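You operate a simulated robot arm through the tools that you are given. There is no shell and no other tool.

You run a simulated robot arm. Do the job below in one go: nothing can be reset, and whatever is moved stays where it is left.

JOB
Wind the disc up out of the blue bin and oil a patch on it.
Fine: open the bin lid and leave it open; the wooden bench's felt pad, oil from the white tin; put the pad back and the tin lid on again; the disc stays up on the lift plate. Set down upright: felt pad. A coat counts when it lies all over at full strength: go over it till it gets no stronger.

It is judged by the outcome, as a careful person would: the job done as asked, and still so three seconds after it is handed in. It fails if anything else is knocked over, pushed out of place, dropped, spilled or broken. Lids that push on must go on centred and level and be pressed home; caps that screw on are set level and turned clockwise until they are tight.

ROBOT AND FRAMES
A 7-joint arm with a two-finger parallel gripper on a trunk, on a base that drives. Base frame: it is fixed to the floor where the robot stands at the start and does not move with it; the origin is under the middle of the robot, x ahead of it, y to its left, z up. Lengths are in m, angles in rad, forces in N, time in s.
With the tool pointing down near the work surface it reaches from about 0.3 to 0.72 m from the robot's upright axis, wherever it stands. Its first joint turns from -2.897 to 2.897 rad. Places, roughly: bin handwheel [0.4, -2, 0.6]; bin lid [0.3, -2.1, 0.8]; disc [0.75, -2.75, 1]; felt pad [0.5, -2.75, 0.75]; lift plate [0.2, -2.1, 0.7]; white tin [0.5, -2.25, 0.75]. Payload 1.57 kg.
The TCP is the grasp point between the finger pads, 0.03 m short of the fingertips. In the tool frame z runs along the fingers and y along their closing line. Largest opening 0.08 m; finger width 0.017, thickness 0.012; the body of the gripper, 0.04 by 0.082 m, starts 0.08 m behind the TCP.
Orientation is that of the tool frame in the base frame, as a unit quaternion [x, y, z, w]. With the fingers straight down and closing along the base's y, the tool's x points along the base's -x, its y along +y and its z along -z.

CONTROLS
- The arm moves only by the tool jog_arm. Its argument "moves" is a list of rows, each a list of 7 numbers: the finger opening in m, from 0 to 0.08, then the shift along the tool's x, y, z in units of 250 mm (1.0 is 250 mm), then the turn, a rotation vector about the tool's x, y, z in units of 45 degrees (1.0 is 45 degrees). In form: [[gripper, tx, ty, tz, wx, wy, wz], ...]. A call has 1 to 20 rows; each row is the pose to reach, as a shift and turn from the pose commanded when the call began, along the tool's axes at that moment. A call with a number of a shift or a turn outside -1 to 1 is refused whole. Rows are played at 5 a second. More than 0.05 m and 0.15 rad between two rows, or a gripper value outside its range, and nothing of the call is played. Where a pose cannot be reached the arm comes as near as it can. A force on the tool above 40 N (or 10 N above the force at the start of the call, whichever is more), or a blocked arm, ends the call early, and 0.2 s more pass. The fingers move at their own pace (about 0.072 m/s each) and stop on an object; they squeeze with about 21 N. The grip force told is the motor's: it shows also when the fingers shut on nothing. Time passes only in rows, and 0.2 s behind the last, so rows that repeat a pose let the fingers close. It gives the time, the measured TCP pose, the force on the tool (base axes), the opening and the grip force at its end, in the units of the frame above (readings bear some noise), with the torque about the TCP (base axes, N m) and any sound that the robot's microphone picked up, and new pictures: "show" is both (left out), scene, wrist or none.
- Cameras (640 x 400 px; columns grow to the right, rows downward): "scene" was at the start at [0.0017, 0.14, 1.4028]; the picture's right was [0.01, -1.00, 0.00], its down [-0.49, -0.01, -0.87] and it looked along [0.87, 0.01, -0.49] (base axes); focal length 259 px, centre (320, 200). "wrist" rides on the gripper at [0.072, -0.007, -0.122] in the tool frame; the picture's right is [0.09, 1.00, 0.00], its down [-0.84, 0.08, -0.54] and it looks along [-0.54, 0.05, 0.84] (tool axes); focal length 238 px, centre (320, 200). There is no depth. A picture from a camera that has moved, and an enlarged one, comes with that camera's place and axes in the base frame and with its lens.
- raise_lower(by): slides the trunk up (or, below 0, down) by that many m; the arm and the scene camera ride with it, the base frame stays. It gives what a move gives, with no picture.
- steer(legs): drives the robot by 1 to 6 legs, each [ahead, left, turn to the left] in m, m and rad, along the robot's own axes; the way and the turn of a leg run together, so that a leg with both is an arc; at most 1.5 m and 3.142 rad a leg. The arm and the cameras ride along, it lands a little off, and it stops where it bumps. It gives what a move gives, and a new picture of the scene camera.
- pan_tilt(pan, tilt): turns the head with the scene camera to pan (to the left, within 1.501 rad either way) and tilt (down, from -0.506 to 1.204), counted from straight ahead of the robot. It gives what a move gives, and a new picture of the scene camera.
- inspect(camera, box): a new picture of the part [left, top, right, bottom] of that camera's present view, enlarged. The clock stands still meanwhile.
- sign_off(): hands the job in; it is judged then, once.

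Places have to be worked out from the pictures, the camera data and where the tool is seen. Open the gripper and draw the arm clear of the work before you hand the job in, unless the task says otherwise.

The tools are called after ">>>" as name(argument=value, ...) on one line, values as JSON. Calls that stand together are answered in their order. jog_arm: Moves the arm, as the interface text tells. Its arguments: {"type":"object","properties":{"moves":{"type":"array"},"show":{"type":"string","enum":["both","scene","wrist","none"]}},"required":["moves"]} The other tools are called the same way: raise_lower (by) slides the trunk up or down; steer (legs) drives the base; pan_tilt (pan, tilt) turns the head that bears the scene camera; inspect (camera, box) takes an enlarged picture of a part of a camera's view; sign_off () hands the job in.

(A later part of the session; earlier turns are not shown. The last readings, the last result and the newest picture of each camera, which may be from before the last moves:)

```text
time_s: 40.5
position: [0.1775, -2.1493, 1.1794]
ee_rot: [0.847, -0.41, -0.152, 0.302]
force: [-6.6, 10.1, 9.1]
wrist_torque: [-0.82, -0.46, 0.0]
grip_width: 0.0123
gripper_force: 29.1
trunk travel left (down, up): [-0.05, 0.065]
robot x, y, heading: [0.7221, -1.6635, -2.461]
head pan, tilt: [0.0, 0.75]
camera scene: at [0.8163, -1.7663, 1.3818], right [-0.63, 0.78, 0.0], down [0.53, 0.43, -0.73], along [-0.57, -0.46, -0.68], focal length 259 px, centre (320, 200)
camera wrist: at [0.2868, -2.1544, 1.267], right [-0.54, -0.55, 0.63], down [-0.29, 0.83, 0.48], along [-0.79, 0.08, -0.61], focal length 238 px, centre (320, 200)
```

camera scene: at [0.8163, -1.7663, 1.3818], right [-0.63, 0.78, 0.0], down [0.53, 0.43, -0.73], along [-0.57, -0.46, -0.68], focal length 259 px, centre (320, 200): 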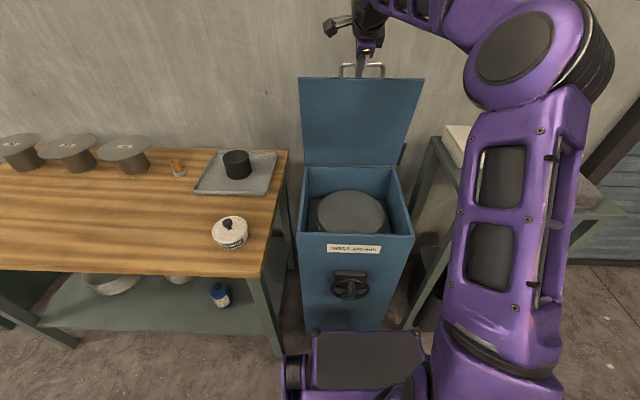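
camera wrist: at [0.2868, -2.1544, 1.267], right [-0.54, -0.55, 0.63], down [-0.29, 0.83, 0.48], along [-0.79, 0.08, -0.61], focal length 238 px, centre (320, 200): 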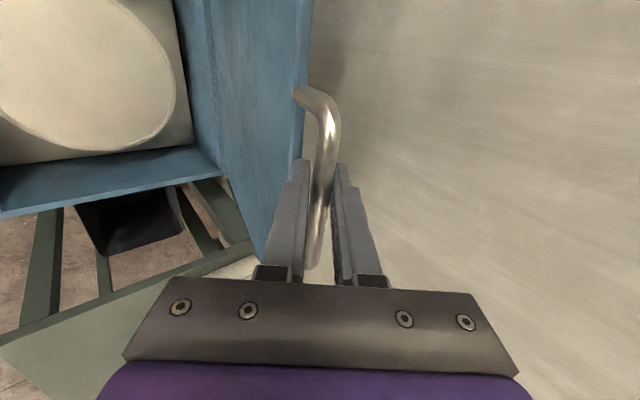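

At ~77° with low forces. I carry on past vertical.

>>> jog_arm(moves=[[0.0, 0, 0.082, 0.049, -0.04, 0, 0], [0.0, 0, 0.165, 0.098, -0.08, 0, 0], [0.0, 0, 0.24, 0.157, -0.12, 0, 0], [0.0, 0, 0.318, 0.216, -0.16, 0, 0], [0.0, 0, 0.386, 0.283, -0.2, 0, 0], [0.0, 0, 0.454, 0.351, -0.24, 0, 0]], show="both")

```text
time_s: 41.8
position: [0.0901, -2.2146, 1.1845]
ee_rot: [0.815, -0.395, -0.188, 0.38]
force: [-3.4, 0.0, 11.3]
wrist_torque: [-0.28, -0.12, -0.47]
grip_width: 0.0121
gripper_force: 28.8
out of reach, approached as far as the arm can: row 5, 6
trunk travel left (down, up): [-0.05, 0.065]
robot x, y, heading: [0.7224, -1.6625, -2.464]
head pan, tilt: [0.0, 0.75]
stopped in row 6: the force on the tool passed its limit at 54 N (the readings are from after the stop); the commanded pose is now the measured one
camera scene: at [0.8171, -1.7671, 1.3814], right [-0.63, 0.78, 0.0], down [0.53, 0.43, -0.73], along [-0.57, -0.46, -0.68], focal length 259 px, centre (320, 200)
camera wrist: at [0.2113, -2.2115, 1.256], right [-0.44, -0.47, 0.76], down [-0.23, 0.88, 0.41], along [-0.87, 0.01, -0.5], focal length 238 px, centre (320, 200)
```

scene: 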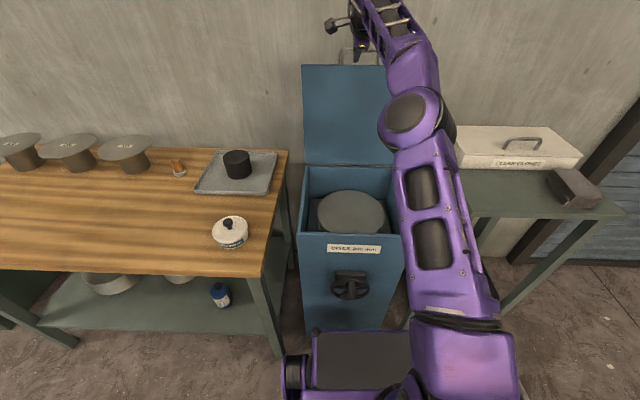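
wrist: 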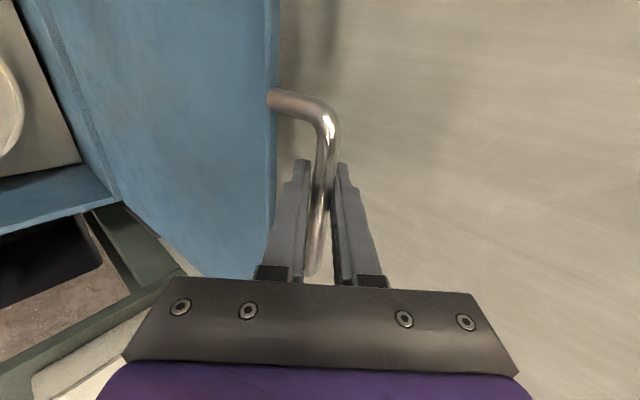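

The lid is about vertical and I'm near my reach at this pitch. I flatten the tool pitch while pushing a few centimetres further back to take the lid past vertical or onto its stop.

>>> jog_arm(moves=[[0.0, 0, 0, 0, -0.15, 0, 0], [0.0, 0, 0, 0, -0.3, 0, 0], [0.0, 0, 0.02, 0.034, -0.37, 0, 0], [0.0, 0, 0.04, 0.068, -0.44, 0, 0], [0.0, 0, 0.06, 0.102, -0.44, 0, 0], [0.0, 0, 0.08, 0.137, -0.44, 0, 0]], show="both")

```text
time_s: 43.2
position: [0.0594, -2.2381, 1.1816]
ee_rot: [0.737, -0.355, -0.254, 0.515]
force: [-8.4, 1.5, 30.7]
wrist_torque: [-0.32, -0.54, 0.2]
grip_width: 0.0123
gripper_force: 29.2
trunk travel left (down, up): [-0.05, 0.065]
robot x, y, heading: [0.7187, -1.6648, -2.459]
head pan, tilt: [0.0, 0.75]
camera scene: at [0.8178, -1.7657, 1.3818], right [-0.63, 0.78, 0.0], down [0.53, 0.43, -0.73], along [-0.57, -0.46, -0.68], focal length 259 px, centre (320, 200)
camera wrist: at [0.1957, -2.2226, 1.2152], right [-0.2, -0.29, 0.94], down [-0.13, 0.96, 0.26], along [-0.97, -0.07, -0.23], focal length 238 px, centre (320, 200)
```

scene: 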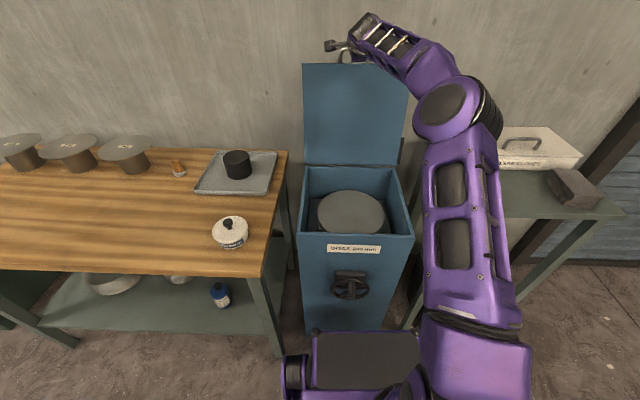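
wrist: 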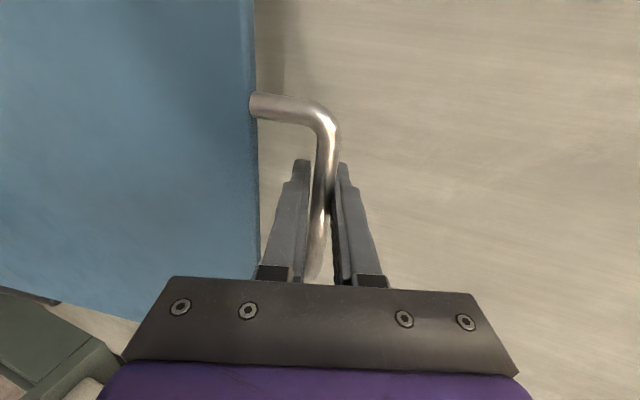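

Lid is ~5° past vertical; upward force suggests the arc is lower now. I push another 3 cm back and 2 cm down.

>>> jog_arm(moves=[[0.0, 0, -0.02, 0.02, 0, 0, 0], [0.0, 0, -0.025, 0.06, 0, 0, 0], [0.0, 0, -0.03, 0.1, 0, 0, 0], [0.0, 0, -0.034, 0.14, 0, 0, 0]], show="wrist")

```text
time_s: 43.6
position: [0.055, -2.2416, 1.1803]
ee_rot: [0.734, -0.355, -0.255, 0.52]
force: [-3.2, 0.0, 8.2]
wrist_torque: [-0.37, -0.24, -0.17]
grip_width: 0.0124
gripper_force: 29.1
trunk travel left (down, up): [-0.05, 0.065]
robot x, y, heading: [0.7208, -1.6621, -2.46]
head pan, tilt: [0.0, 0.75]
stopped in row 2: the force on the tool passed its limit at 44 N (the readings are from after the stop); the commanded pose is now the measured one
camera wrist: at [0.1922, -2.2252, 1.2135], right [-0.2, -0.28, 0.94], down [-0.13, 0.96, 0.26], along [-0.97, -0.07, -0.23], focal length 238 px, centre (320, 200)
```

wrist: 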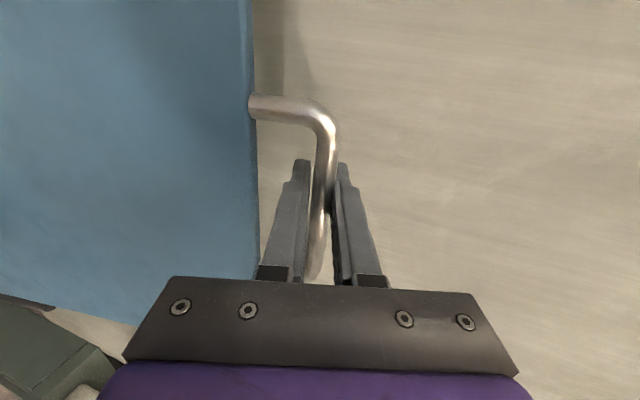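

Resistance rises: the lid seems to be at its stop, past vertical. I open the fingers slightly and see whether it stays.

>>> jog_arm(moves=[[0.02, 0, 0, 0, 0, 0, 0], [0.03, 0, 0, 0, 0, 0, 0], [0.034, 0, 0, 0, 0, 0, 0], [0.034, 0, 0, 0, 0, 0, 0]], show="wrist")

```text
time_s: 44.6
position: [0.0554, -2.2417, 1.1782]
ee_rot: [0.736, -0.355, -0.255, 0.517]
force: [0.3, 1.0, -0.4]
wrist_torque: [0.01, 0.01, 0.01]
grip_width: 0.0342
gripper_force: 0.0
trunk travel left (down, up): [-0.05, 0.065]
robot x, y, heading: [0.7227, -1.6637, -2.459]
head pan, tilt: [0.0, 0.75]
camera wrist: at [0.1921, -2.2261, 1.2109], right [-0.2, -0.28, 0.94], down [-0.13, 0.96, 0.26], along [-0.97, -0.07, -0.23], focal length 238 px, centre (320, 200)
```

wrist: 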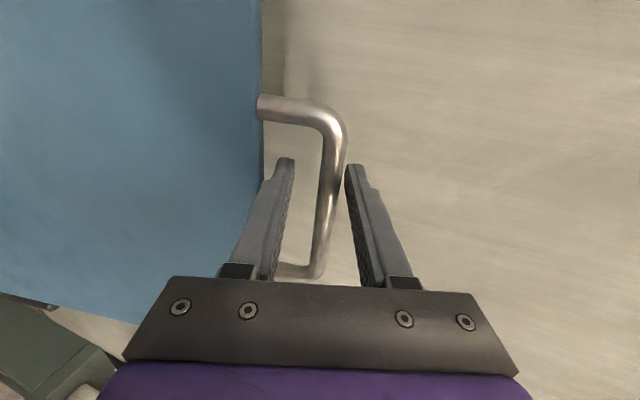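

Lid stays with zero force. I withdraw straight back along the tool.

>>> jog_arm(moves=[[0.034, 0, 0.012, -0.08, 0, 0, 0], [0.034, 0, 0.012, -0.2, 0, 0, 0], [0.034, 0, 0.012, -0.36, 0, 0, 0], [0.034, 0, 0.012, -0.52, 0, 0, 0]], show="both")

```text
time_s: 45.6
position: [0.1514, -2.1675, 1.2252]
ee_rot: [0.736, -0.356, -0.255, 0.516]
force: [-0.8, 0.6, -0.7]
wrist_torque: [-0.01, -0.02, 0.0]
grip_width: 0.034
gripper_force: 0.0
trunk travel left (down, up): [-0.05, 0.065]
robot x, y, heading: [0.7238, -1.6641, -2.46]
head pan, tilt: [0.0, 0.75]
camera scene: at [0.8161, -1.7682, 1.3816], right [-0.63, 0.78, 0.0], down [0.53, 0.43, -0.73], along [-0.57, -0.46, -0.68], focal length 259 px, centre (320, 200)
camera wrist: at [0.2886, -2.1508, 1.2575], right [-0.2, -0.28, 0.94], down [-0.13, 0.96, 0.26], along [-0.97, -0.07, -0.23], focal length 238 px, centre (320, 200)
```

scene: 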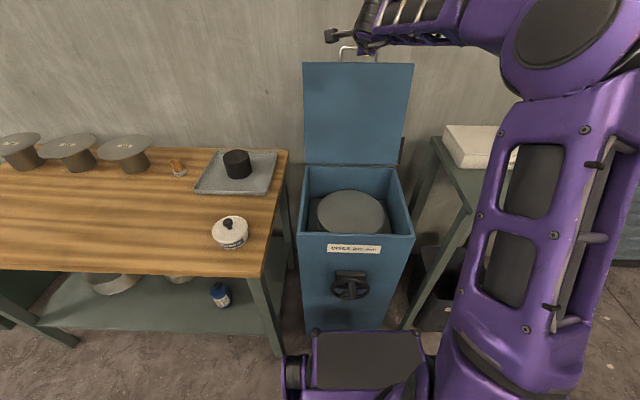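
wrist: 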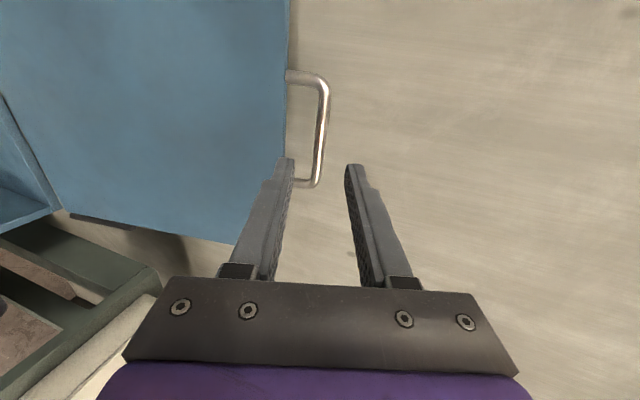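

The lid is open and stands on its own. I enlarge the bin's inside.

>>> inspect(camera="scene", box=[285, 155, 425, 310])

```text
2.58 times, centred on (355, 232) of scene
camera zoom: at [0.8161, -1.7682, 1.3816], right [-0.63, 0.78, 0.0], down [0.53, 0.43, -0.73], along [-0.57, -0.46, -0.68], focal length 668 px, centre (230, 116)
```

zoom: 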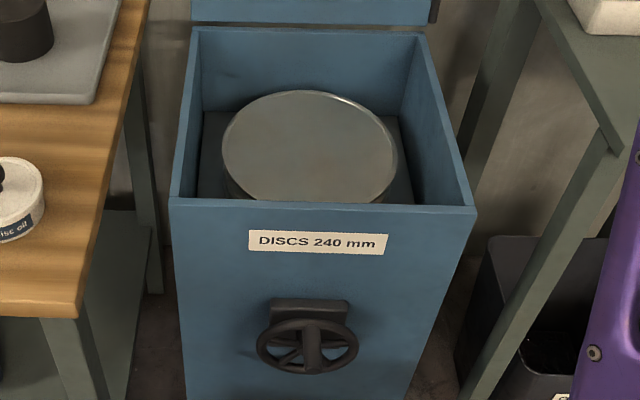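

Next the handwheel. I back off 0.12 m so that the wheel is at a comfortable reach.

>>> steer(legs=[[-0.12, 0, 0]])

```text
time_s: 46.9
position: [0.2459, -2.092, 1.2249]
ee_rot: [0.736, -0.355, -0.255, 0.516]
force: [0.3, -0.2, -0.4]
wrist_torque: [0.03, 0.01, 0.02]
grip_width: 0.0338
gripper_force: 0.1
trunk travel left (down, up): [-0.05, 0.065]
robot x, y, heading: [0.8166, -1.5874, -2.458]
head pan, tilt: [0.0, 0.75]
camera scene: at [0.9093, -1.6927, 1.3816], right [-0.63, 0.78, 0.0], down [0.53, 0.43, -0.73], along [-0.57, -0.46, -0.68], focal length 259 px, centre (320, 200)
```

scene: 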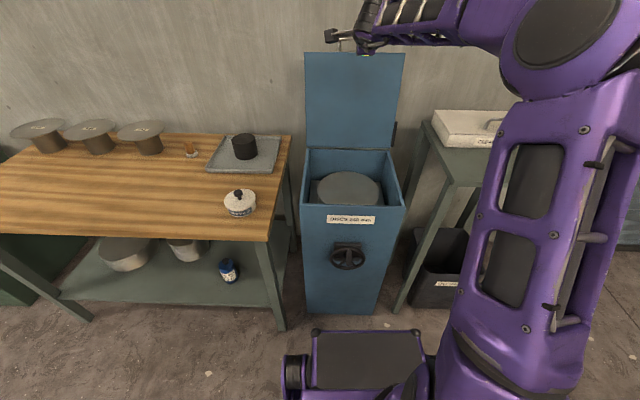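

I retract the hand above and in front of the bin while rolling it back by 45°.

>>> jog_arm(moves=[[0.05, 0, -0.088, -0.145, 0, 0, -0.167], [0.06, 0, -0.176, -0.29, 0, 0, -0.333], [0.07, 0, -0.264, -0.436, 0, 0, -0.5], [0.07, 0, -0.352, -0.581, 0, 0, -0.667], [0.07, 0, -0.44, -0.726, 0, 0, -0.833], [0.07, 0, -0.528, -0.872, 0, 0, -1.0]], show="none")

```text
time_s: 48.3
position: [0.4214, -1.9443, 1.0793]
ee_rot: [0.866, -0.066, -0.361, 0.339]
force: [0.4, 0.6, 0.2]
wrist_torque: [-0.02, -0.03, 0.01]
grip_width: 0.0699
gripper_force: 0.0
trunk travel left (down, up): [-0.05, 0.065]
robot x, y, heading: [0.8157, -1.587, -2.459]
head pan, tilt: [0.0, 0.75]
stopped in row 6: the arm was blocked; the commanded pose is now the measured one
```

The arm reports being blocked; I look at what is happening.

>>> pan_tilt(pan=0.0, tilt=0.6)

>>> jog_arm(moves=[[0.07, 0, 0, 0, 0, 0, 0]], show="both")

```text
time_s: 49.0
position: [0.4244, -1.9449, 1.0806]
ee_rot: [0.866, -0.065, -0.361, 0.341]
force: [-0.1, 0.1, 0.2]
wrist_torque: [-0.01, 0.02, 0.01]
grip_width: 0.07
gripper_force: 0.0
trunk travel left (down, up): [-0.05, 0.065]
robot x, y, heading: [0.8126, -1.5878, -2.461]
head pan, tilt: [0.0, 0.6]
camera scene: at [0.9012, -1.6913, 1.3949], right [-0.57, 0.82, 0.0], down [0.46, 0.32, -0.83], along [-0.68, -0.47, -0.56], focal length 259 px, centre (320, 200)
```

scene: 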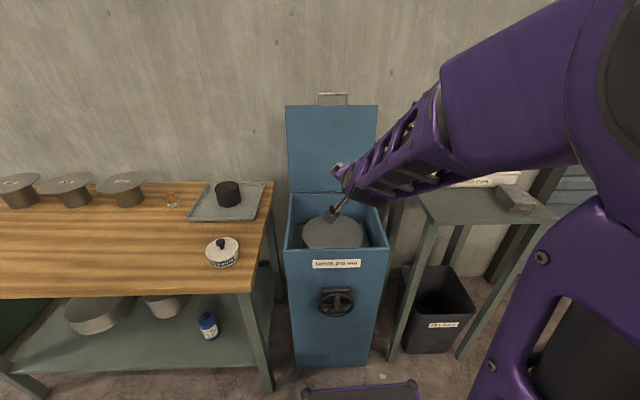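

```text
time_s: 49.4
position: [0.423, -1.9457, 1.0802]
ee_rot: [0.865, -0.065, -0.362, 0.341]
force: [-0.6, 0.7, 0.3]
wrist_torque: [-0.01, 0.03, -0.04]
grip_width: 0.0698
gripper_force: 0.1
trunk travel left (down, up): [-0.05, 0.065]
robot x, y, heading: [0.814, -1.5859, -2.459]
head pan, tilt: [0.0, 0.6]
camera scene: at [0.9013, -1.6914, 1.3951], right [-0.58, 0.82, 0.0], down [0.46, 0.32, -0.83], along [-0.68, -0.48, -0.56], focal length 259 px, centre (320, 200)
camera wrist: at [0.5567, -1.8994, 1.0958], right [0.2, -0.79, 0.58], down [-0.24, 0.54, 0.81], along [-0.95, -0.3, -0.08], focal length 238 px, centre (320, 200)
```

scene: 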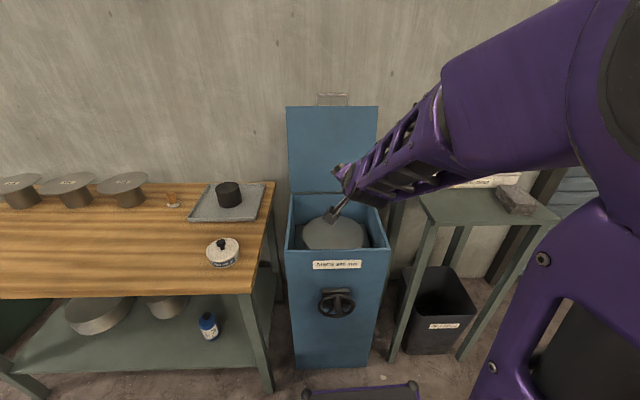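
wrist: 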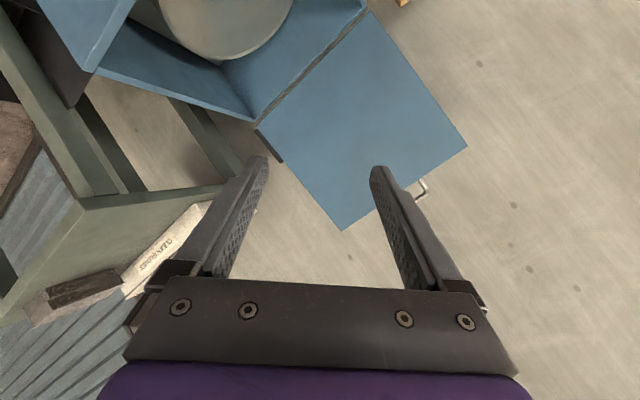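

The forearm is pressing on the head at this height. I go lower and slightly back in front of the bin, finishing the roll, which frees it.

>>> jog_arm(moves=[[0.07, 0.094, -0.102, 0.027, 0, 0, -0.167], [0.07, 0.187, -0.205, 0.054, 0, 0, -0.333], [0.07, 0.281, -0.307, 0.081, 0, 0, -0.5], [0.07, 0.374, -0.409, 0.108, 0, 0, -0.667], [0.07, 0.468, -0.512, 0.135, 0, 0, -0.833], [0.07, 0.561, -0.614, 0.162, 0, 0, -1.0]], show="both")

```text
time_s: 50.8
position: [0.4636, -1.916, 0.8784]
ee_rot: [0.824, 0.272, -0.465, 0.176]
force: [0.0, 0.7, -0.1]
wrist_torque: [0.02, -0.02, 0.0]
grip_width: 0.0697
gripper_force: 0.0
out of reach, approached as far as the arm can: row 5, 6
trunk travel left (down, up): [-0.05, 0.065]
robot x, y, heading: [0.8138, -1.5858, -2.459]
head pan, tilt: [0.0, 0.6]
camera scene: at [0.9053, -1.696, 1.3945], right [-0.63, 0.78, 0.0], down [0.44, 0.36, -0.83], along [-0.64, -0.52, -0.56], focal length 259 px, centre (320, 200)
camera wrist: at [0.571, -1.8242, 0.8762], right [0.65, -0.76, -0.04], down [0.06, -0.01, 1.0], along [-0.76, -0.65, 0.04], focal length 238 px, centre (320, 200)
```

scene: 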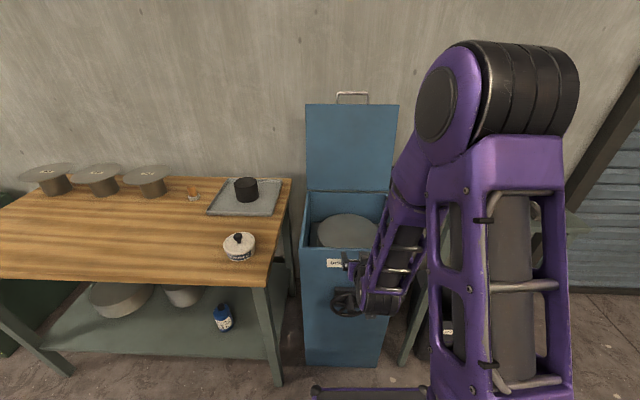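
wrist: 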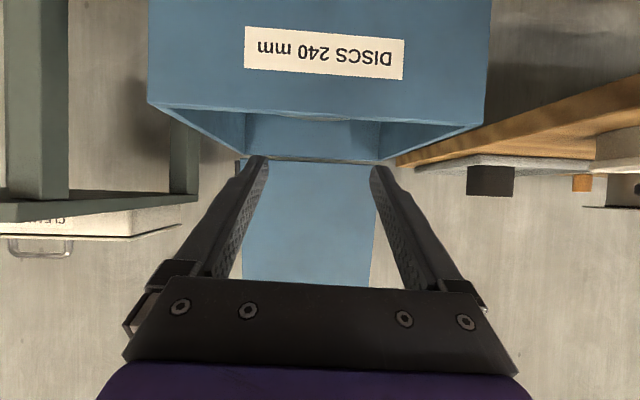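

Freed and level. I lower the trunk 5 cm so the low wheel is better within reach.

>>> raise_lower(by=-0.05)

```text
time_s: 51.7
position: [0.4633, -1.9156, 0.8272]
ee_rot: [0.824, 0.271, -0.465, 0.176]
force: [0.0, 0.1, -0.1]
wrist_torque: [0.0, -0.02, 0.01]
grip_width: 0.0697
gripper_force: 0.1
trunk travel left (down, up): [0.0, 0.115]
robot x, y, heading: [0.8142, -1.5911, -2.462]
head pan, tilt: [0.0, 0.6]
```

I pitch to 45° and line up 8 cm short of the crank peg along the tool.

>>> jog_arm(moves=[[0.06, 0.132, 0, 0.05, 0, 0.083, 0], [0.06, 0.264, 0, 0.1, 0, 0.167, 0], [0.06, 0.396, 0, 0.15, 0, 0.25, 0], [0.06, 0.528, 0, 0.198, 0, 0.333, 0], [0.06, 0.528, 0, 0.198, 0, 0.333, 0]], show="wrist")

```text
time_s: 52.9
position: [0.4842, -1.9062, 0.6878]
ee_rot: [0.878, 0.292, -0.353, 0.14]
force: [0.3, -0.6, 0.6]
wrist_torque: [0.0, 0.0, -0.01]
grip_width: 0.0601
gripper_force: 0.0
trunk travel left (down, up): [0.0, 0.115]
robot x, y, heading: [0.8193, -1.5853, -2.462]
head pan, tilt: [0.0, 0.6]
camera wrist: at [0.5879, -1.8163, 0.7237], right [0.66, -0.75, -0.03], down [-0.15, -0.16, 0.98], along [-0.74, -0.64, -0.22], focal length 238 px, centre (320, 200)
```

wrist: 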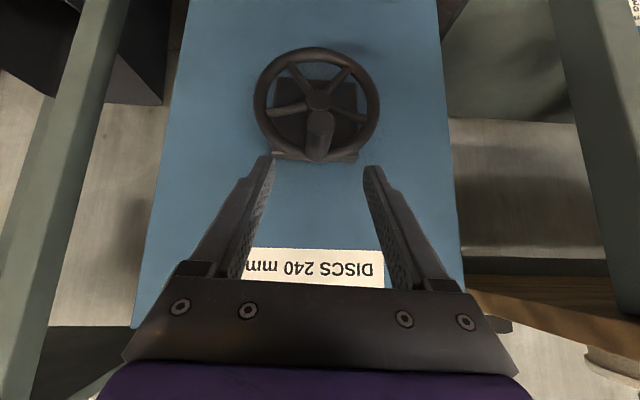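

The view confirms the peg at u≈0.48–0.54, z≈0.630, wheel centre z≈0.570, crank radius≈0.059. I move in over the peg and close.

>>> jog_arm(moves=[[0.06, 0.01, 0, 0.1, 0, 0, 0], [0.06, 0.025, 0, 0.2, 0, 0, 0], [0.06, 0.038, 0, 0.289, 0, 0, 0], [0.06, 0.038, 0, 0.289, 0, 0, 0]], show="wrist")

```text
time_s: 53.9
position: [0.4505, -1.9351, 0.6293]
ee_rot: [0.877, 0.292, -0.353, 0.14]
force: [0.4, 0.1, 0.6]
wrist_torque: [0.02, 0.0, -0.01]
grip_width: 0.06
gripper_force: 0.0
trunk travel left (down, up): [0.0, 0.115]
robot x, y, heading: [0.8141, -1.5879, -2.458]
head pan, tilt: [0.0, 0.6]
camera wrist: at [0.5549, -1.8443, 0.6662], right [0.66, -0.75, -0.03], down [-0.15, -0.16, 0.98], along [-0.74, -0.64, -0.22], focal length 238 px, centre (320, 200)
```

wrist: 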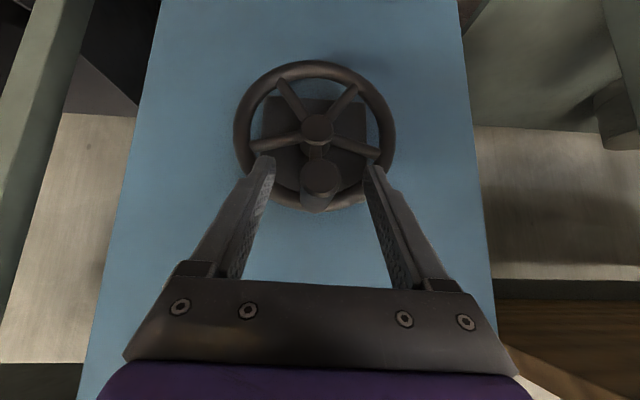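

Peg is between the fingers; I close on it.

>>> jog_arm(moves=[[0.0, 0.038, 0, 0, 0, 0, 0], [0.0, 0.038, 0, 0, 0, 0, 0], [0.0, 0.038, 0, 0, 0, 0, 0]], show="wrist")

```text
time_s: 54.7
position: [0.4564, -1.9305, 0.6243]
ee_rot: [0.878, 0.291, -0.354, 0.139]
force: [-2.6, 1.0, -3.2]
wrist_torque: [-0.06, 0.2, -0.53]
grip_width: 0.0218
gripper_force: 34.8
trunk travel left (down, up): [0.0, 0.115]
robot x, y, heading: [0.8188, -1.5891, -2.462]
head pan, tilt: [0.0, 0.6]
camera wrist: at [0.5599, -1.8398, 0.6593], right [0.66, -0.75, -0.03], down [-0.15, -0.16, 0.98], along [-0.74, -0.64, -0.22], focal length 238 px, centre (320, 200)
```

wrist: 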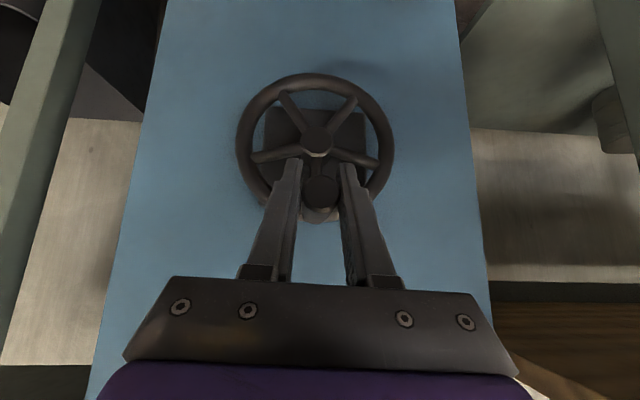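

Gripped (22 mm peg). I try the first 40° clockwise, as seen from the front, and watch force and disc.

>>> jog_arm(moves=[[0.0, 0.0025, -0.041, 0.0026, 0, 0, 0], [0.0, 0.01, -0.081, 0.0103, 0, 0, 0], [0.0, 0.022, -0.118, 0.0225, 0, 0, 0], [0.0, 0.0388, -0.152, 0.0393, 0, 0, 0]], show="both")

```text
time_s: 55.7
position: [0.4344, -1.9014, 0.6097]
ee_rot: [0.878, 0.291, -0.353, 0.139]
force: [2.6, -6.6, 6.7]
wrist_torque: [0.13, -0.79, -0.8]
grip_width: 0.0215
gripper_force: 34.1
trunk travel left (down, up): [0.0, 0.115]
robot x, y, heading: [0.8131, -1.5864, -2.461]
head pan, tilt: [0.0, 0.6]
camera scene: at [0.9053, -1.6962, 1.3444], right [-0.63, 0.78, 0.0], down [0.44, 0.36, -0.83], along [-0.64, -0.52, -0.56], focal length 259 px, centre (320, 200)
camera wrist: at [0.5376, -1.8099, 0.6447], right [0.66, -0.75, -0.03], down [-0.15, -0.16, 0.98], along [-0.74, -0.64, -0.22], focal length 238 px, centre (320, 200)
```

scene: 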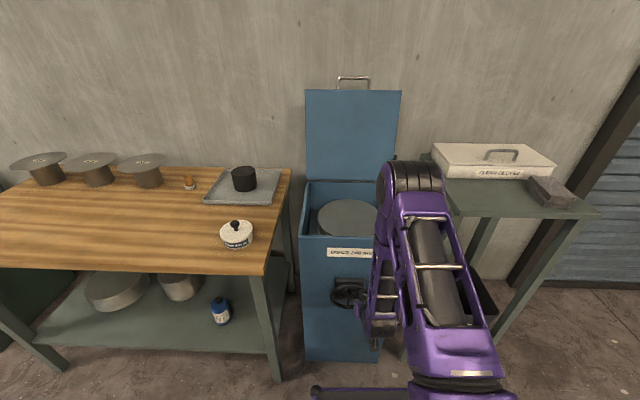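
wrist: 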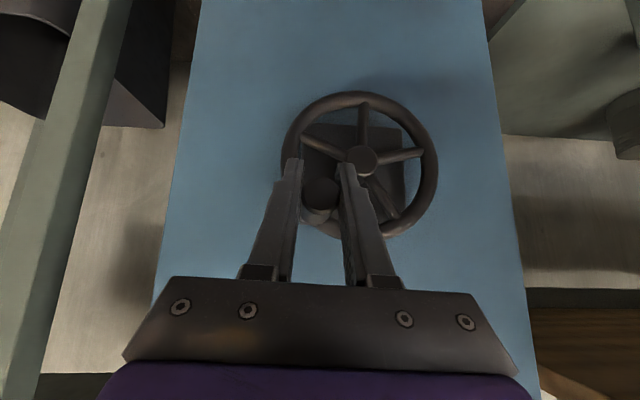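

The wheel turns with about 8 N at the peg. I carry on clockwise for one full turn.

>>> jog_arm(moves=[[0.0, 0.044, -0.053, 0.0447, 0, 0, 0], [0.0, 0.098, -0.081, 0.0997, 0, 0, 0], [0.0, 0.156, -0.081, 0.158, 0, 0, 0], [0.0, 0.21, -0.053, 0.213, 0, 0, 0], [0.0, 0.254, 0, 0.257, 0, 0, 0], [0.0, 0.282, 0.071, 0.2865, 0, 0, 0], [0.0, 0.293, 0.152, 0.297, 0, 0, 0], [0.0, 0.282, 0.232, 0.2865, 0, 0, 0], [0.0, 0.254, 0.304, 0.257, 0, 0, 0], [0.0, 0.21, 0.356, 0.213, 0, 0, 0], [0.0, 0.156, 0.384, 0.158, 0, 0, 0], [0.0, 0.098, 0.384, 0.0997, 0, 0, 0], [0.0, 0.044, 0.356, 0.0447, 0, 0, 0], [0.0, 0.0, 0.304, 0.0, 0, 0, 0], [0.0, -0.0286, 0.232, -0.029, 0, 0, 0], [0.0, -0.0388, 0.152, -0.0393, 0, 0, 0], [0.0, -0.0286, 0.071, -0.029, 0, 0, 0], [0.0, 0, 0, 0, 0, 0, 0]], show="both")

```text
time_s: 57.0
position: [0.4273, -1.8922, 0.5183]
ee_rot: [0.88, 0.288, -0.355, 0.131]
force: [-3.2, -2.3, -9.8]
wrist_torque: [-0.03, 0.56, 0.19]
grip_width: 0.0216
gripper_force: 33.9
trunk travel left (down, up): [0.0, 0.115]
robot x, y, heading: [0.8126, -1.5879, -2.466]
head pan, tilt: [0.0, 0.6]
stopped in row 6: the force on the tool passed its limit at 57 N (the readings are from after the stop); the commanded pose is now the measured one
camera scene: at [0.9038, -1.6962, 1.3442], right [-0.63, 0.78, 0.0], down [0.44, 0.35, -0.82], along [-0.64, -0.52, -0.57], focal length 259 px, centre (320, 200)
camera wrist: at [0.5327, -1.8039, 0.5552], right [0.65, -0.76, -0.04], down [-0.14, -0.17, 0.97], along [-0.75, -0.63, -0.22], focal length 238 px, centre (320, 200)
```

scene: 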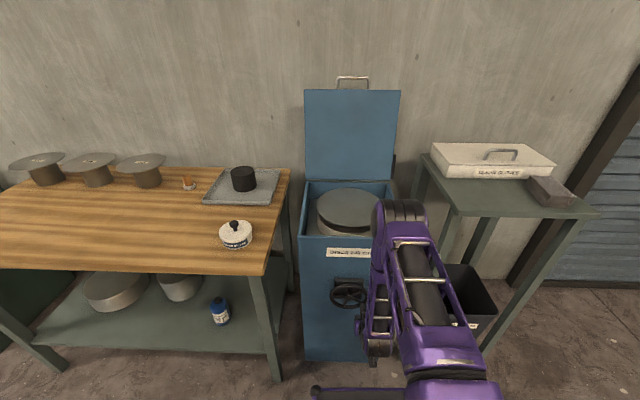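
wrist: 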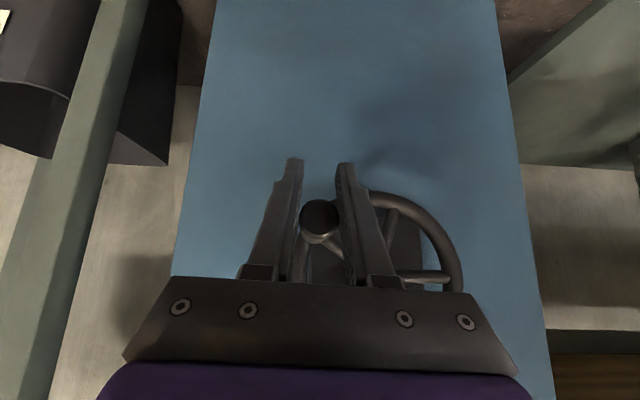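

The disc rises with clockwise turning (its top from z≈0.71 to ≈0.76 after ~130°), but the peg rolled about 1.5 cm through the pads, so I shall work in strokes with regrips. I open the fingers a little to see whether the wheel holds by itself.

>>> jog_arm(moves=[[0.03, 0, 0, 0, 0, 0, 0], [0.036, 0, 0, 0, 0, 0, 0], [0.036, 0, 0, 0, 0, 0, 0]], show="both")

```text
time_s: 57.8
position: [0.4284, -1.8922, 0.5211]
ee_rot: [0.88, 0.287, -0.355, 0.131]
force: [0.2, -0.8, 0.3]
wrist_torque: [0.01, 0.02, 0.02]
grip_width: 0.0363
gripper_force: 0.0
trunk travel left (down, up): [0.0, 0.115]
robot x, y, heading: [0.8171, -1.5878, -2.461]
head pan, tilt: [0.0, 0.6]
camera scene: at [0.9044, -1.6959, 1.3445], right [-0.63, 0.78, 0.0], down [0.44, 0.35, -0.83], along [-0.64, -0.52, -0.56], focal length 259 px, centre (320, 200)
camera wrist: at [0.5329, -1.804, 0.5561], right [0.65, -0.76, -0.04], down [-0.14, -0.17, 0.97], along [-0.75, -0.63, -0.22], focal length 238 px, centre (320, 200)
```

scene: 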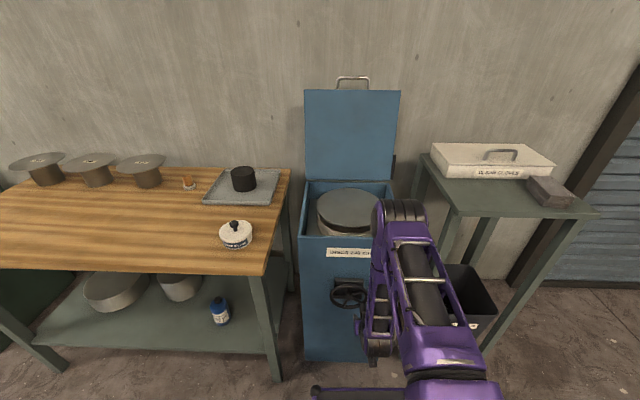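
wrist: 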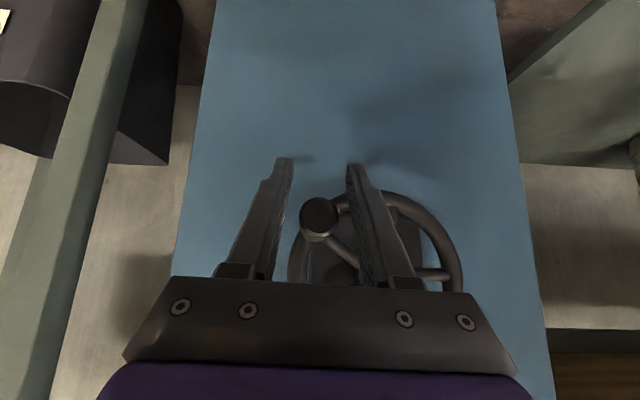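

The wheel holds by itself. I re-centre on the peg (now near 4–5 o'clock) and close again.

>>> jog_arm(moves=[[0.036, -0.03, 0, -0.006, 0, 0, 0], [0.036, -0.057, 0, -0.012, 0, 0, 0], [0.0, -0.057, 0, -0.012, 0, 0, 0], [0.0, -0.057, 0, -0.012, 0, 0, 0], [0.0, -0.057, 0, -0.012, 0, 0, 0]], show="wrist")

```text
time_s: 59.0
position: [0.4205, -1.8961, 0.5319]
ee_rot: [0.88, 0.287, -0.355, 0.13]
force: [-0.4, -0.6, 3.4]
wrist_torque: [0.04, -0.22, 0.38]
grip_width: 0.0217
gripper_force: 35.5
trunk travel left (down, up): [0.0, 0.115]
robot x, y, heading: [0.8148, -1.5875, -2.46]
head pan, tilt: [0.0, 0.6]
camera wrist: at [0.5262, -1.8083, 0.5685], right [0.65, -0.76, -0.04], down [-0.14, -0.17, 0.97], along [-0.75, -0.63, -0.22], focal length 238 px, centre (320, 200)
```

wrist: 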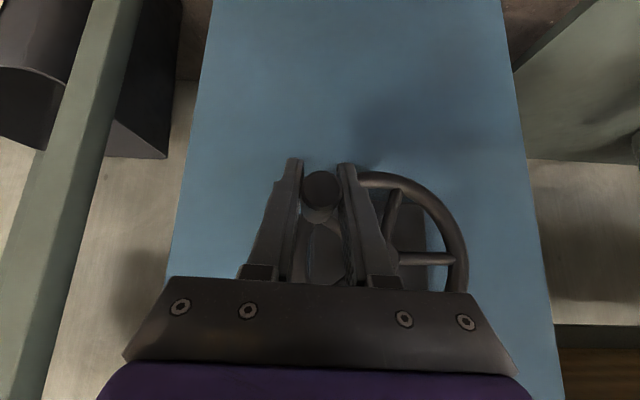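

Good central grip. I do the next 120° slowly through the bottom.

>>> jog_arm(moves=[[0.0, 0.0233, 0.032, 0.0236, 0, 0, 0], [0.0, 0.0416, 0.07, 0.0422, 0, 0, 0], [0.0, 0.0536, 0.113, 0.0544, 0, 0, 0], [0.0, 0.059, 0.159, 0.0598, 0, 0, 0], [0.0, 0.0581, 0.204, 0.059, 0, 0, 0], [0.0, 0.0503, 0.25, 0.051, 0, 0, 0], [0.0, 0.0362, 0.291, 0.0367, 0, 0, 0], [0.0, 0.016, 0.327, 0.0162, 0, 0, 0], [0.0, -0.0087, 0.357, -0.0088, 0, 0, 0], [0.0, -0.0373, 0.379, -0.0379, 0, 0, 0]], show="both")

```text
time_s: 59.8
position: [0.432, -1.9114, 0.5105]
ee_rot: [0.883, 0.282, -0.354, 0.122]
force: [-7.6, -3.0, -16.3]
wrist_torque: [0.19, 0.1, 1.04]
grip_width: 0.022
gripper_force: 34.2
trunk travel left (down, up): [0.0, 0.115]
robot x, y, heading: [0.8127, -1.5888, -2.465]
head pan, tilt: [0.0, 0.6]
stopped in row 4: the force on the tool passed its limit at 68 N (the readings are from after the stop); the commanded pose is now the measured one
camera scene: at [0.9027, -1.6964, 1.3443], right [-0.63, 0.78, 0.0], down [0.44, 0.35, -0.82], along [-0.64, -0.52, -0.57], focal length 259 px, centre (320, 200)
camera wrist: at [0.5381, -1.8244, 0.5485], right [0.64, -0.77, -0.05], down [-0.15, -0.18, 0.97], along [-0.76, -0.61, -0.23], focal length 238 px, centre (320, 200)
```

scene: 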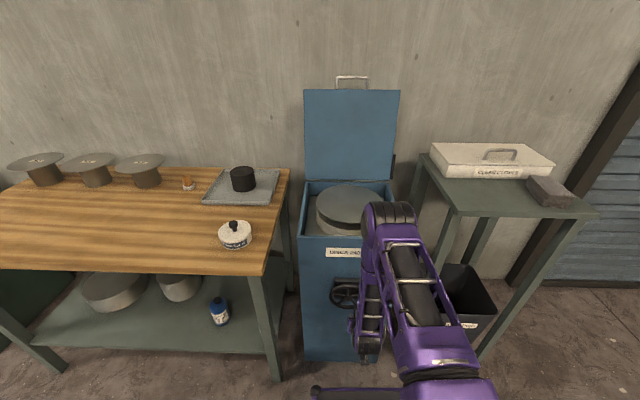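
wrist: 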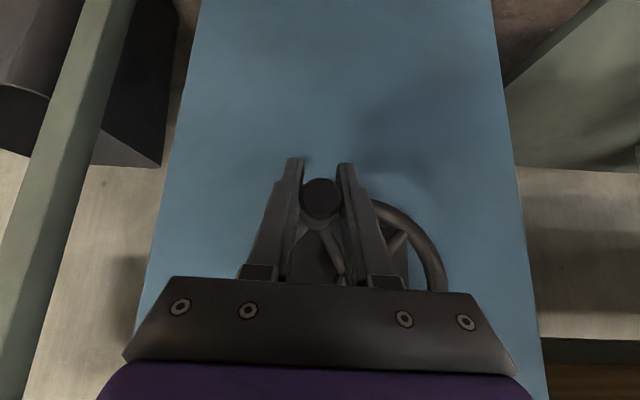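

The tool force rose sharply again at about 150° of wheel angle. I look closely at the disc's height and the wheel to see whether this is the stop.

>>> inspect(camera="scene", box=[290, 160, 410, 260])

>>> inspect(camera="wrist", box=[240, 130, 460, 290])

```text
4.00 times, centred on (350, 210) of scene
camera zoom: at [0.9027, -1.6964, 1.3443], right [-0.63, 0.78, 0.0], down [0.44, 0.35, -0.82], along [-0.64, -0.52, -0.57], focal length 1036 px, centre (200, 160)
```

zoom: 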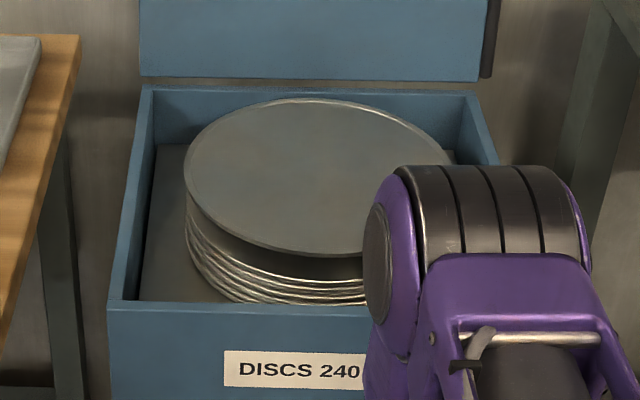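

```text
2.50 times, centred on (350, 210) of wrist
camera zoom: at [0.5381, -1.8244, 0.5485], right [0.64, -0.77, -0.05], down [-0.15, -0.18, 0.97], along [-0.76, -0.61, -0.23], focal length 596 px, centre (245, 175)
```

zoom: 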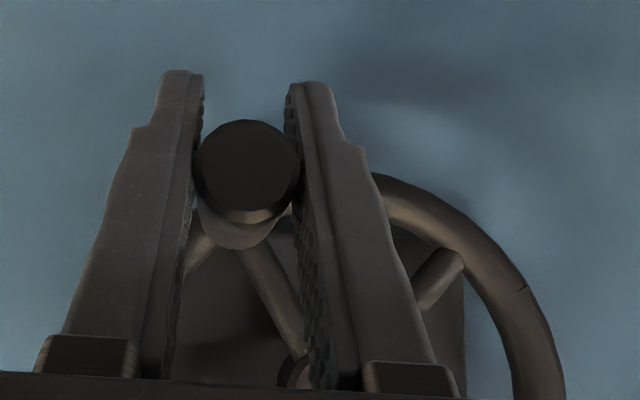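

There is a stack of discs on the lift plate, its top now at z≈0.79. I try on slowly at 5° per row to see the resistance.

>>> jog_arm(moves=[[0.0, 0.0062, 0.018, 0.0063, 0, 0, 0], [0.0, 0.011, 0.037, 0.0111, 0, 0, 0], [0.0, 0.0149, 0.056, 0.0151, 0, 0, 0], [0.0, 0.0171, 0.076, 0.0174, 0, 0, 0], [0.0, 0.0183, 0.096, 0.0185, 0, 0, 0], [0.0, 0.0188, 0.116, 0.0191, 0, 0, 0], [0.0, 0.0177, 0.137, 0.0179, 0, 0, 0], [0.0, 0.0154, 0.156, 0.0157, 0, 0, 0]], show="both")

```text
time_s: 61.6
position: [0.4563, -1.9438, 0.5078]
ee_rot: [0.883, 0.282, -0.355, 0.124]
force: [-3.7, 6.8, -4.2]
wrist_torque: [-0.58, 0.16, 0.74]
grip_width: 0.0217
gripper_force: 35.0
trunk travel left (down, up): [0.0, 0.115]
robot x, y, heading: [0.8157, -1.5871, -2.463]
head pan, tilt: [0.0, 0.6]
camera scene: at [0.9037, -1.6956, 1.3446], right [-0.63, 0.78, 0.0], down [0.44, 0.35, -0.82], along [-0.64, -0.52, -0.57], focal length 259 px, centre (320, 200)
camera wrist: at [0.5623, -1.8565, 0.5448], right [0.64, -0.77, -0.05], down [-0.15, -0.18, 0.97], along [-0.76, -0.61, -0.23], focal length 238 px, centre (320, 200)
```

scene: 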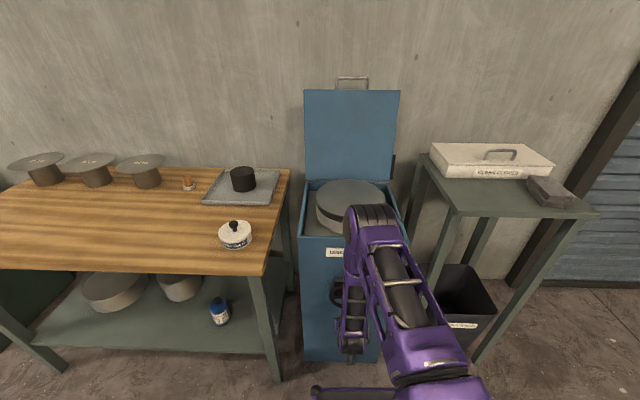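
wrist: 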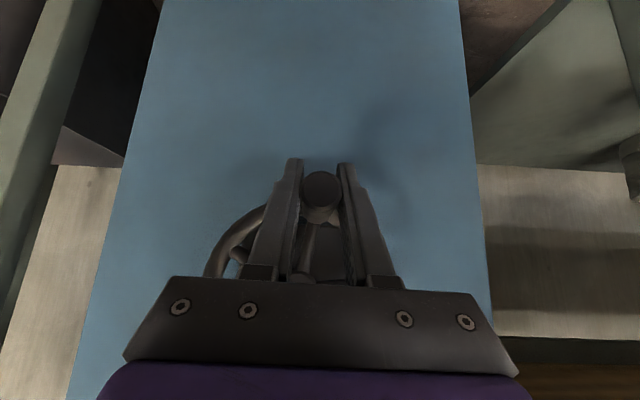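

Slow turning works with low force (the wheel is damped). I continue through the lower left, 5.5° a row.

>>> jog_arm(moves=[[0.0, -0.004, 0.022, -0.004, 0, 0, 0], [0.0, -0.0093, 0.042, -0.0094, 0, 0, 0], [0.0, -0.016, 0.062, -0.0162, 0, 0, 0], [0.0, -0.0241, 0.081, -0.0245, 0, 0, 0], [0.0, -0.0334, 0.099, -0.0339, 0, 0, 0], [0.0, -0.0438, 0.116, -0.0444, 0, 0, 0], [0.0, -0.0553, 0.13, -0.0561, 0, 0, 0], [0.0, -0.068, 0.144, -0.0689, 0, 0, 0], [0.0, -0.0812, 0.155, -0.0823, 0, 0, 0], [0.0, -0.0952, 0.165, -0.0965, 0, 0, 0], [0.0, -0.1098, 0.172, -0.1114, 0, 0, 0], [0.0, -0.125, 0.178, -0.1267, 0, 0, 0]], show="both")

```text
time_s: 64.2
position: [0.4823, -1.9786, 0.5511]
ee_rot: [0.883, 0.283, -0.354, 0.123]
force: [6.8, 6.6, -15.3]
wrist_torque: [-0.82, 0.03, 0.98]
grip_width: 0.022
gripper_force: 35.0
trunk travel left (down, up): [0.0, 0.115]
robot x, y, heading: [0.8128, -1.5915, -2.464]
head pan, tilt: [0.0, 0.6]
camera scene: at [0.9035, -1.6961, 1.3444], right [-0.63, 0.78, 0.0], down [0.44, 0.35, -0.82], along [-0.64, -0.52, -0.57], focal length 259 px, centre (320, 200)
camera wrist: at [0.5884, -1.8922, 0.5895], right [0.64, -0.77, -0.05], down [-0.15, -0.18, 0.97], along [-0.75, -0.61, -0.23], focal length 238 px, centre (320, 200)
```

scene: 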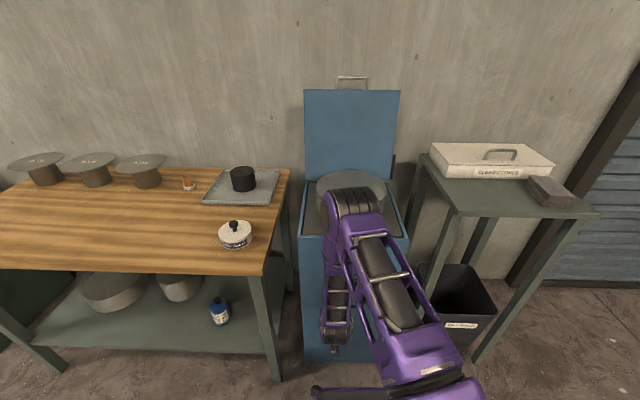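
wrist: 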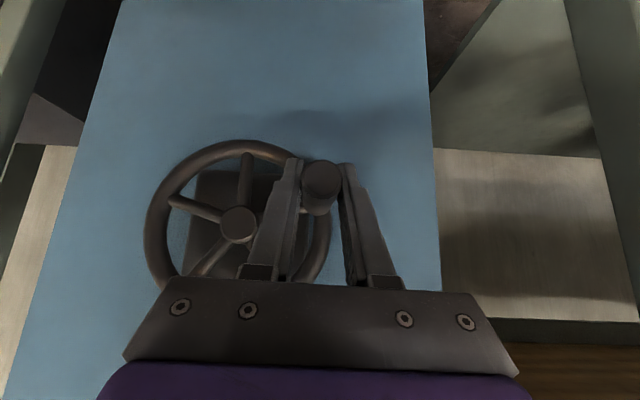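

Turning well; peg is at about 8:30 with little drift. I go on up and over the top.

>>> jog_arm(moves=[[0.0, -0.0166, 0.006, -0.0168, 0, 0, 0], [0.0, -0.0337, 0.01, -0.0342, 0, 0, 0], [0.0, -0.0511, 0.012, -0.0518, 0, 0, 0], [0.0, -0.0685, 0.01, -0.0695, 0, 0, 0], [0.0, -0.0856, 0.006, -0.0869, 0, 0, 0], [0.0, -0.1022, 0, -0.1037, 0, 0, 0], [0.0, -0.1185, -0.009, -0.1202, 0, 0, 0], [0.0, -0.1339, -0.02, -0.1358, 0, 0, 0], [0.0, -0.1485, -0.034, -0.1507, 0, 0, 0], [0.0, -0.162, -0.049, -0.1643, 0, 0, 0], [0.0, -0.1741, -0.066, -0.1766, 0, 0, 0], [0.0, -0.185, -0.086, -0.1877, 0, 0, 0], [0.0, -0.1946, -0.106, -0.1974, 0, 0, 0], [0.0, -0.2025, -0.128, -0.2053, 0, 0, 0], [0.0, -0.2086, -0.152, -0.2116, 0, 0, 0]], show="both")

```text
time_s: 65.2
position: [0.4848, -1.9813, 0.5744]
ee_rot: [0.883, 0.287, -0.35, 0.124]
force: [-9.3, -7.4, -26.8]
wrist_torque: [-0.59, 0.41, 0.8]
grip_width: 0.0218
gripper_force: 34.6
trunk travel left (down, up): [0.0, 0.115]
robot x, y, heading: [0.8101, -1.5862, -2.463]
head pan, tilt: [0.0, 0.6]
stopped in row 5: the force on the tool passed its limit at 48 N (the readings are from after the stop); the commanded pose is now the measured one
camera scene: at [0.9024, -1.6974, 1.3442], right [-0.63, 0.78, 0.0], down [0.44, 0.36, -0.82], along [-0.64, -0.52, -0.57], focal length 259 px, centre (320, 200)
camera wrist: at [0.5895, -1.8945, 0.6126], right [0.64, -0.76, -0.05], down [-0.15, -0.19, 0.97], along [-0.75, -0.62, -0.24], focal length 238 px, centre (320, 200)
```

scene: 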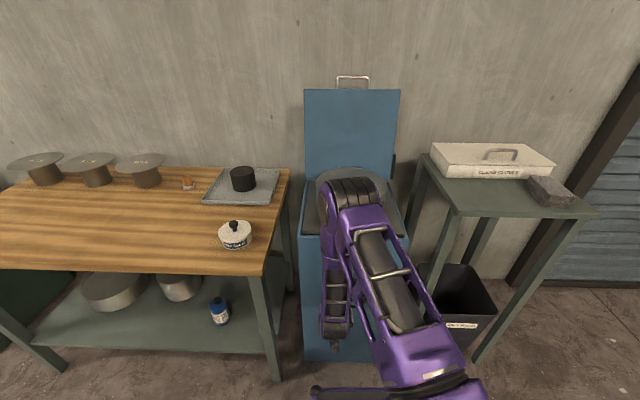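
wrist: 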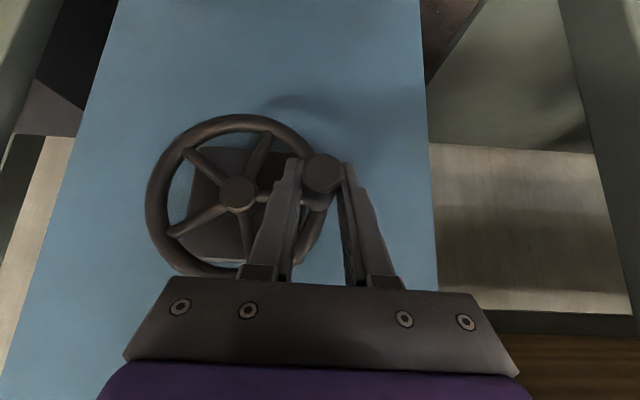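

The peg has walked toward the fingertips. I open, lower the hand 1.5 cm relative to the peg, and regrip.

>>> jog_arm(moves=[[0.036, 0, 0, 0, 0, 0, 0], [0.036, 0, 0, 0, 0, 0, 0], [0.036, 0.031, 0, 0.054, 0, 0, 0], [0.036, 0.031, 0, 0.054, 0, 0, 0], [0.0, 0.031, 0, 0.054, 0, 0, 0], [0.0, 0.031, 0, 0.054, 0, 0, 0], [0.0, 0.031, 0, 0.054, 0, 0, 0]], show="wrist")

```text
time_s: 66.8
position: [0.482, -1.9833, 0.5614]
ee_rot: [0.883, 0.285, -0.352, 0.124]
force: [-0.6, -0.6, -2.2]
wrist_torque: [-0.14, 0.14, 0.79]
grip_width: 0.0216
gripper_force: 34.2
trunk travel left (down, up): [0.0, 0.115]
robot x, y, heading: [0.8173, -1.5844, -2.461]
head pan, tilt: [0.0, 0.6]
camera wrist: at [0.5871, -1.8965, 0.5988], right [0.64, -0.76, -0.05], down [-0.15, -0.18, 0.97], along [-0.75, -0.62, -0.23], focal length 238 px, centre (320, 200)
```

wrist: 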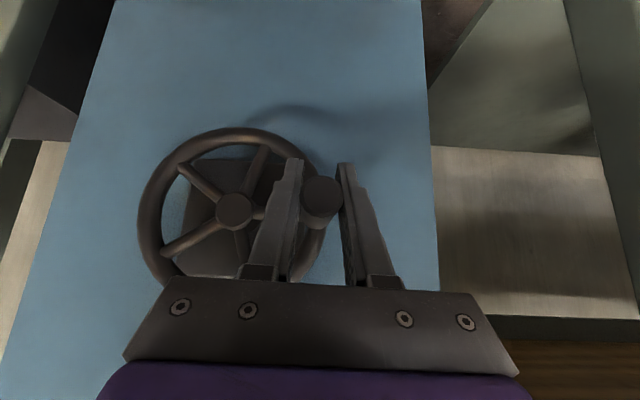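

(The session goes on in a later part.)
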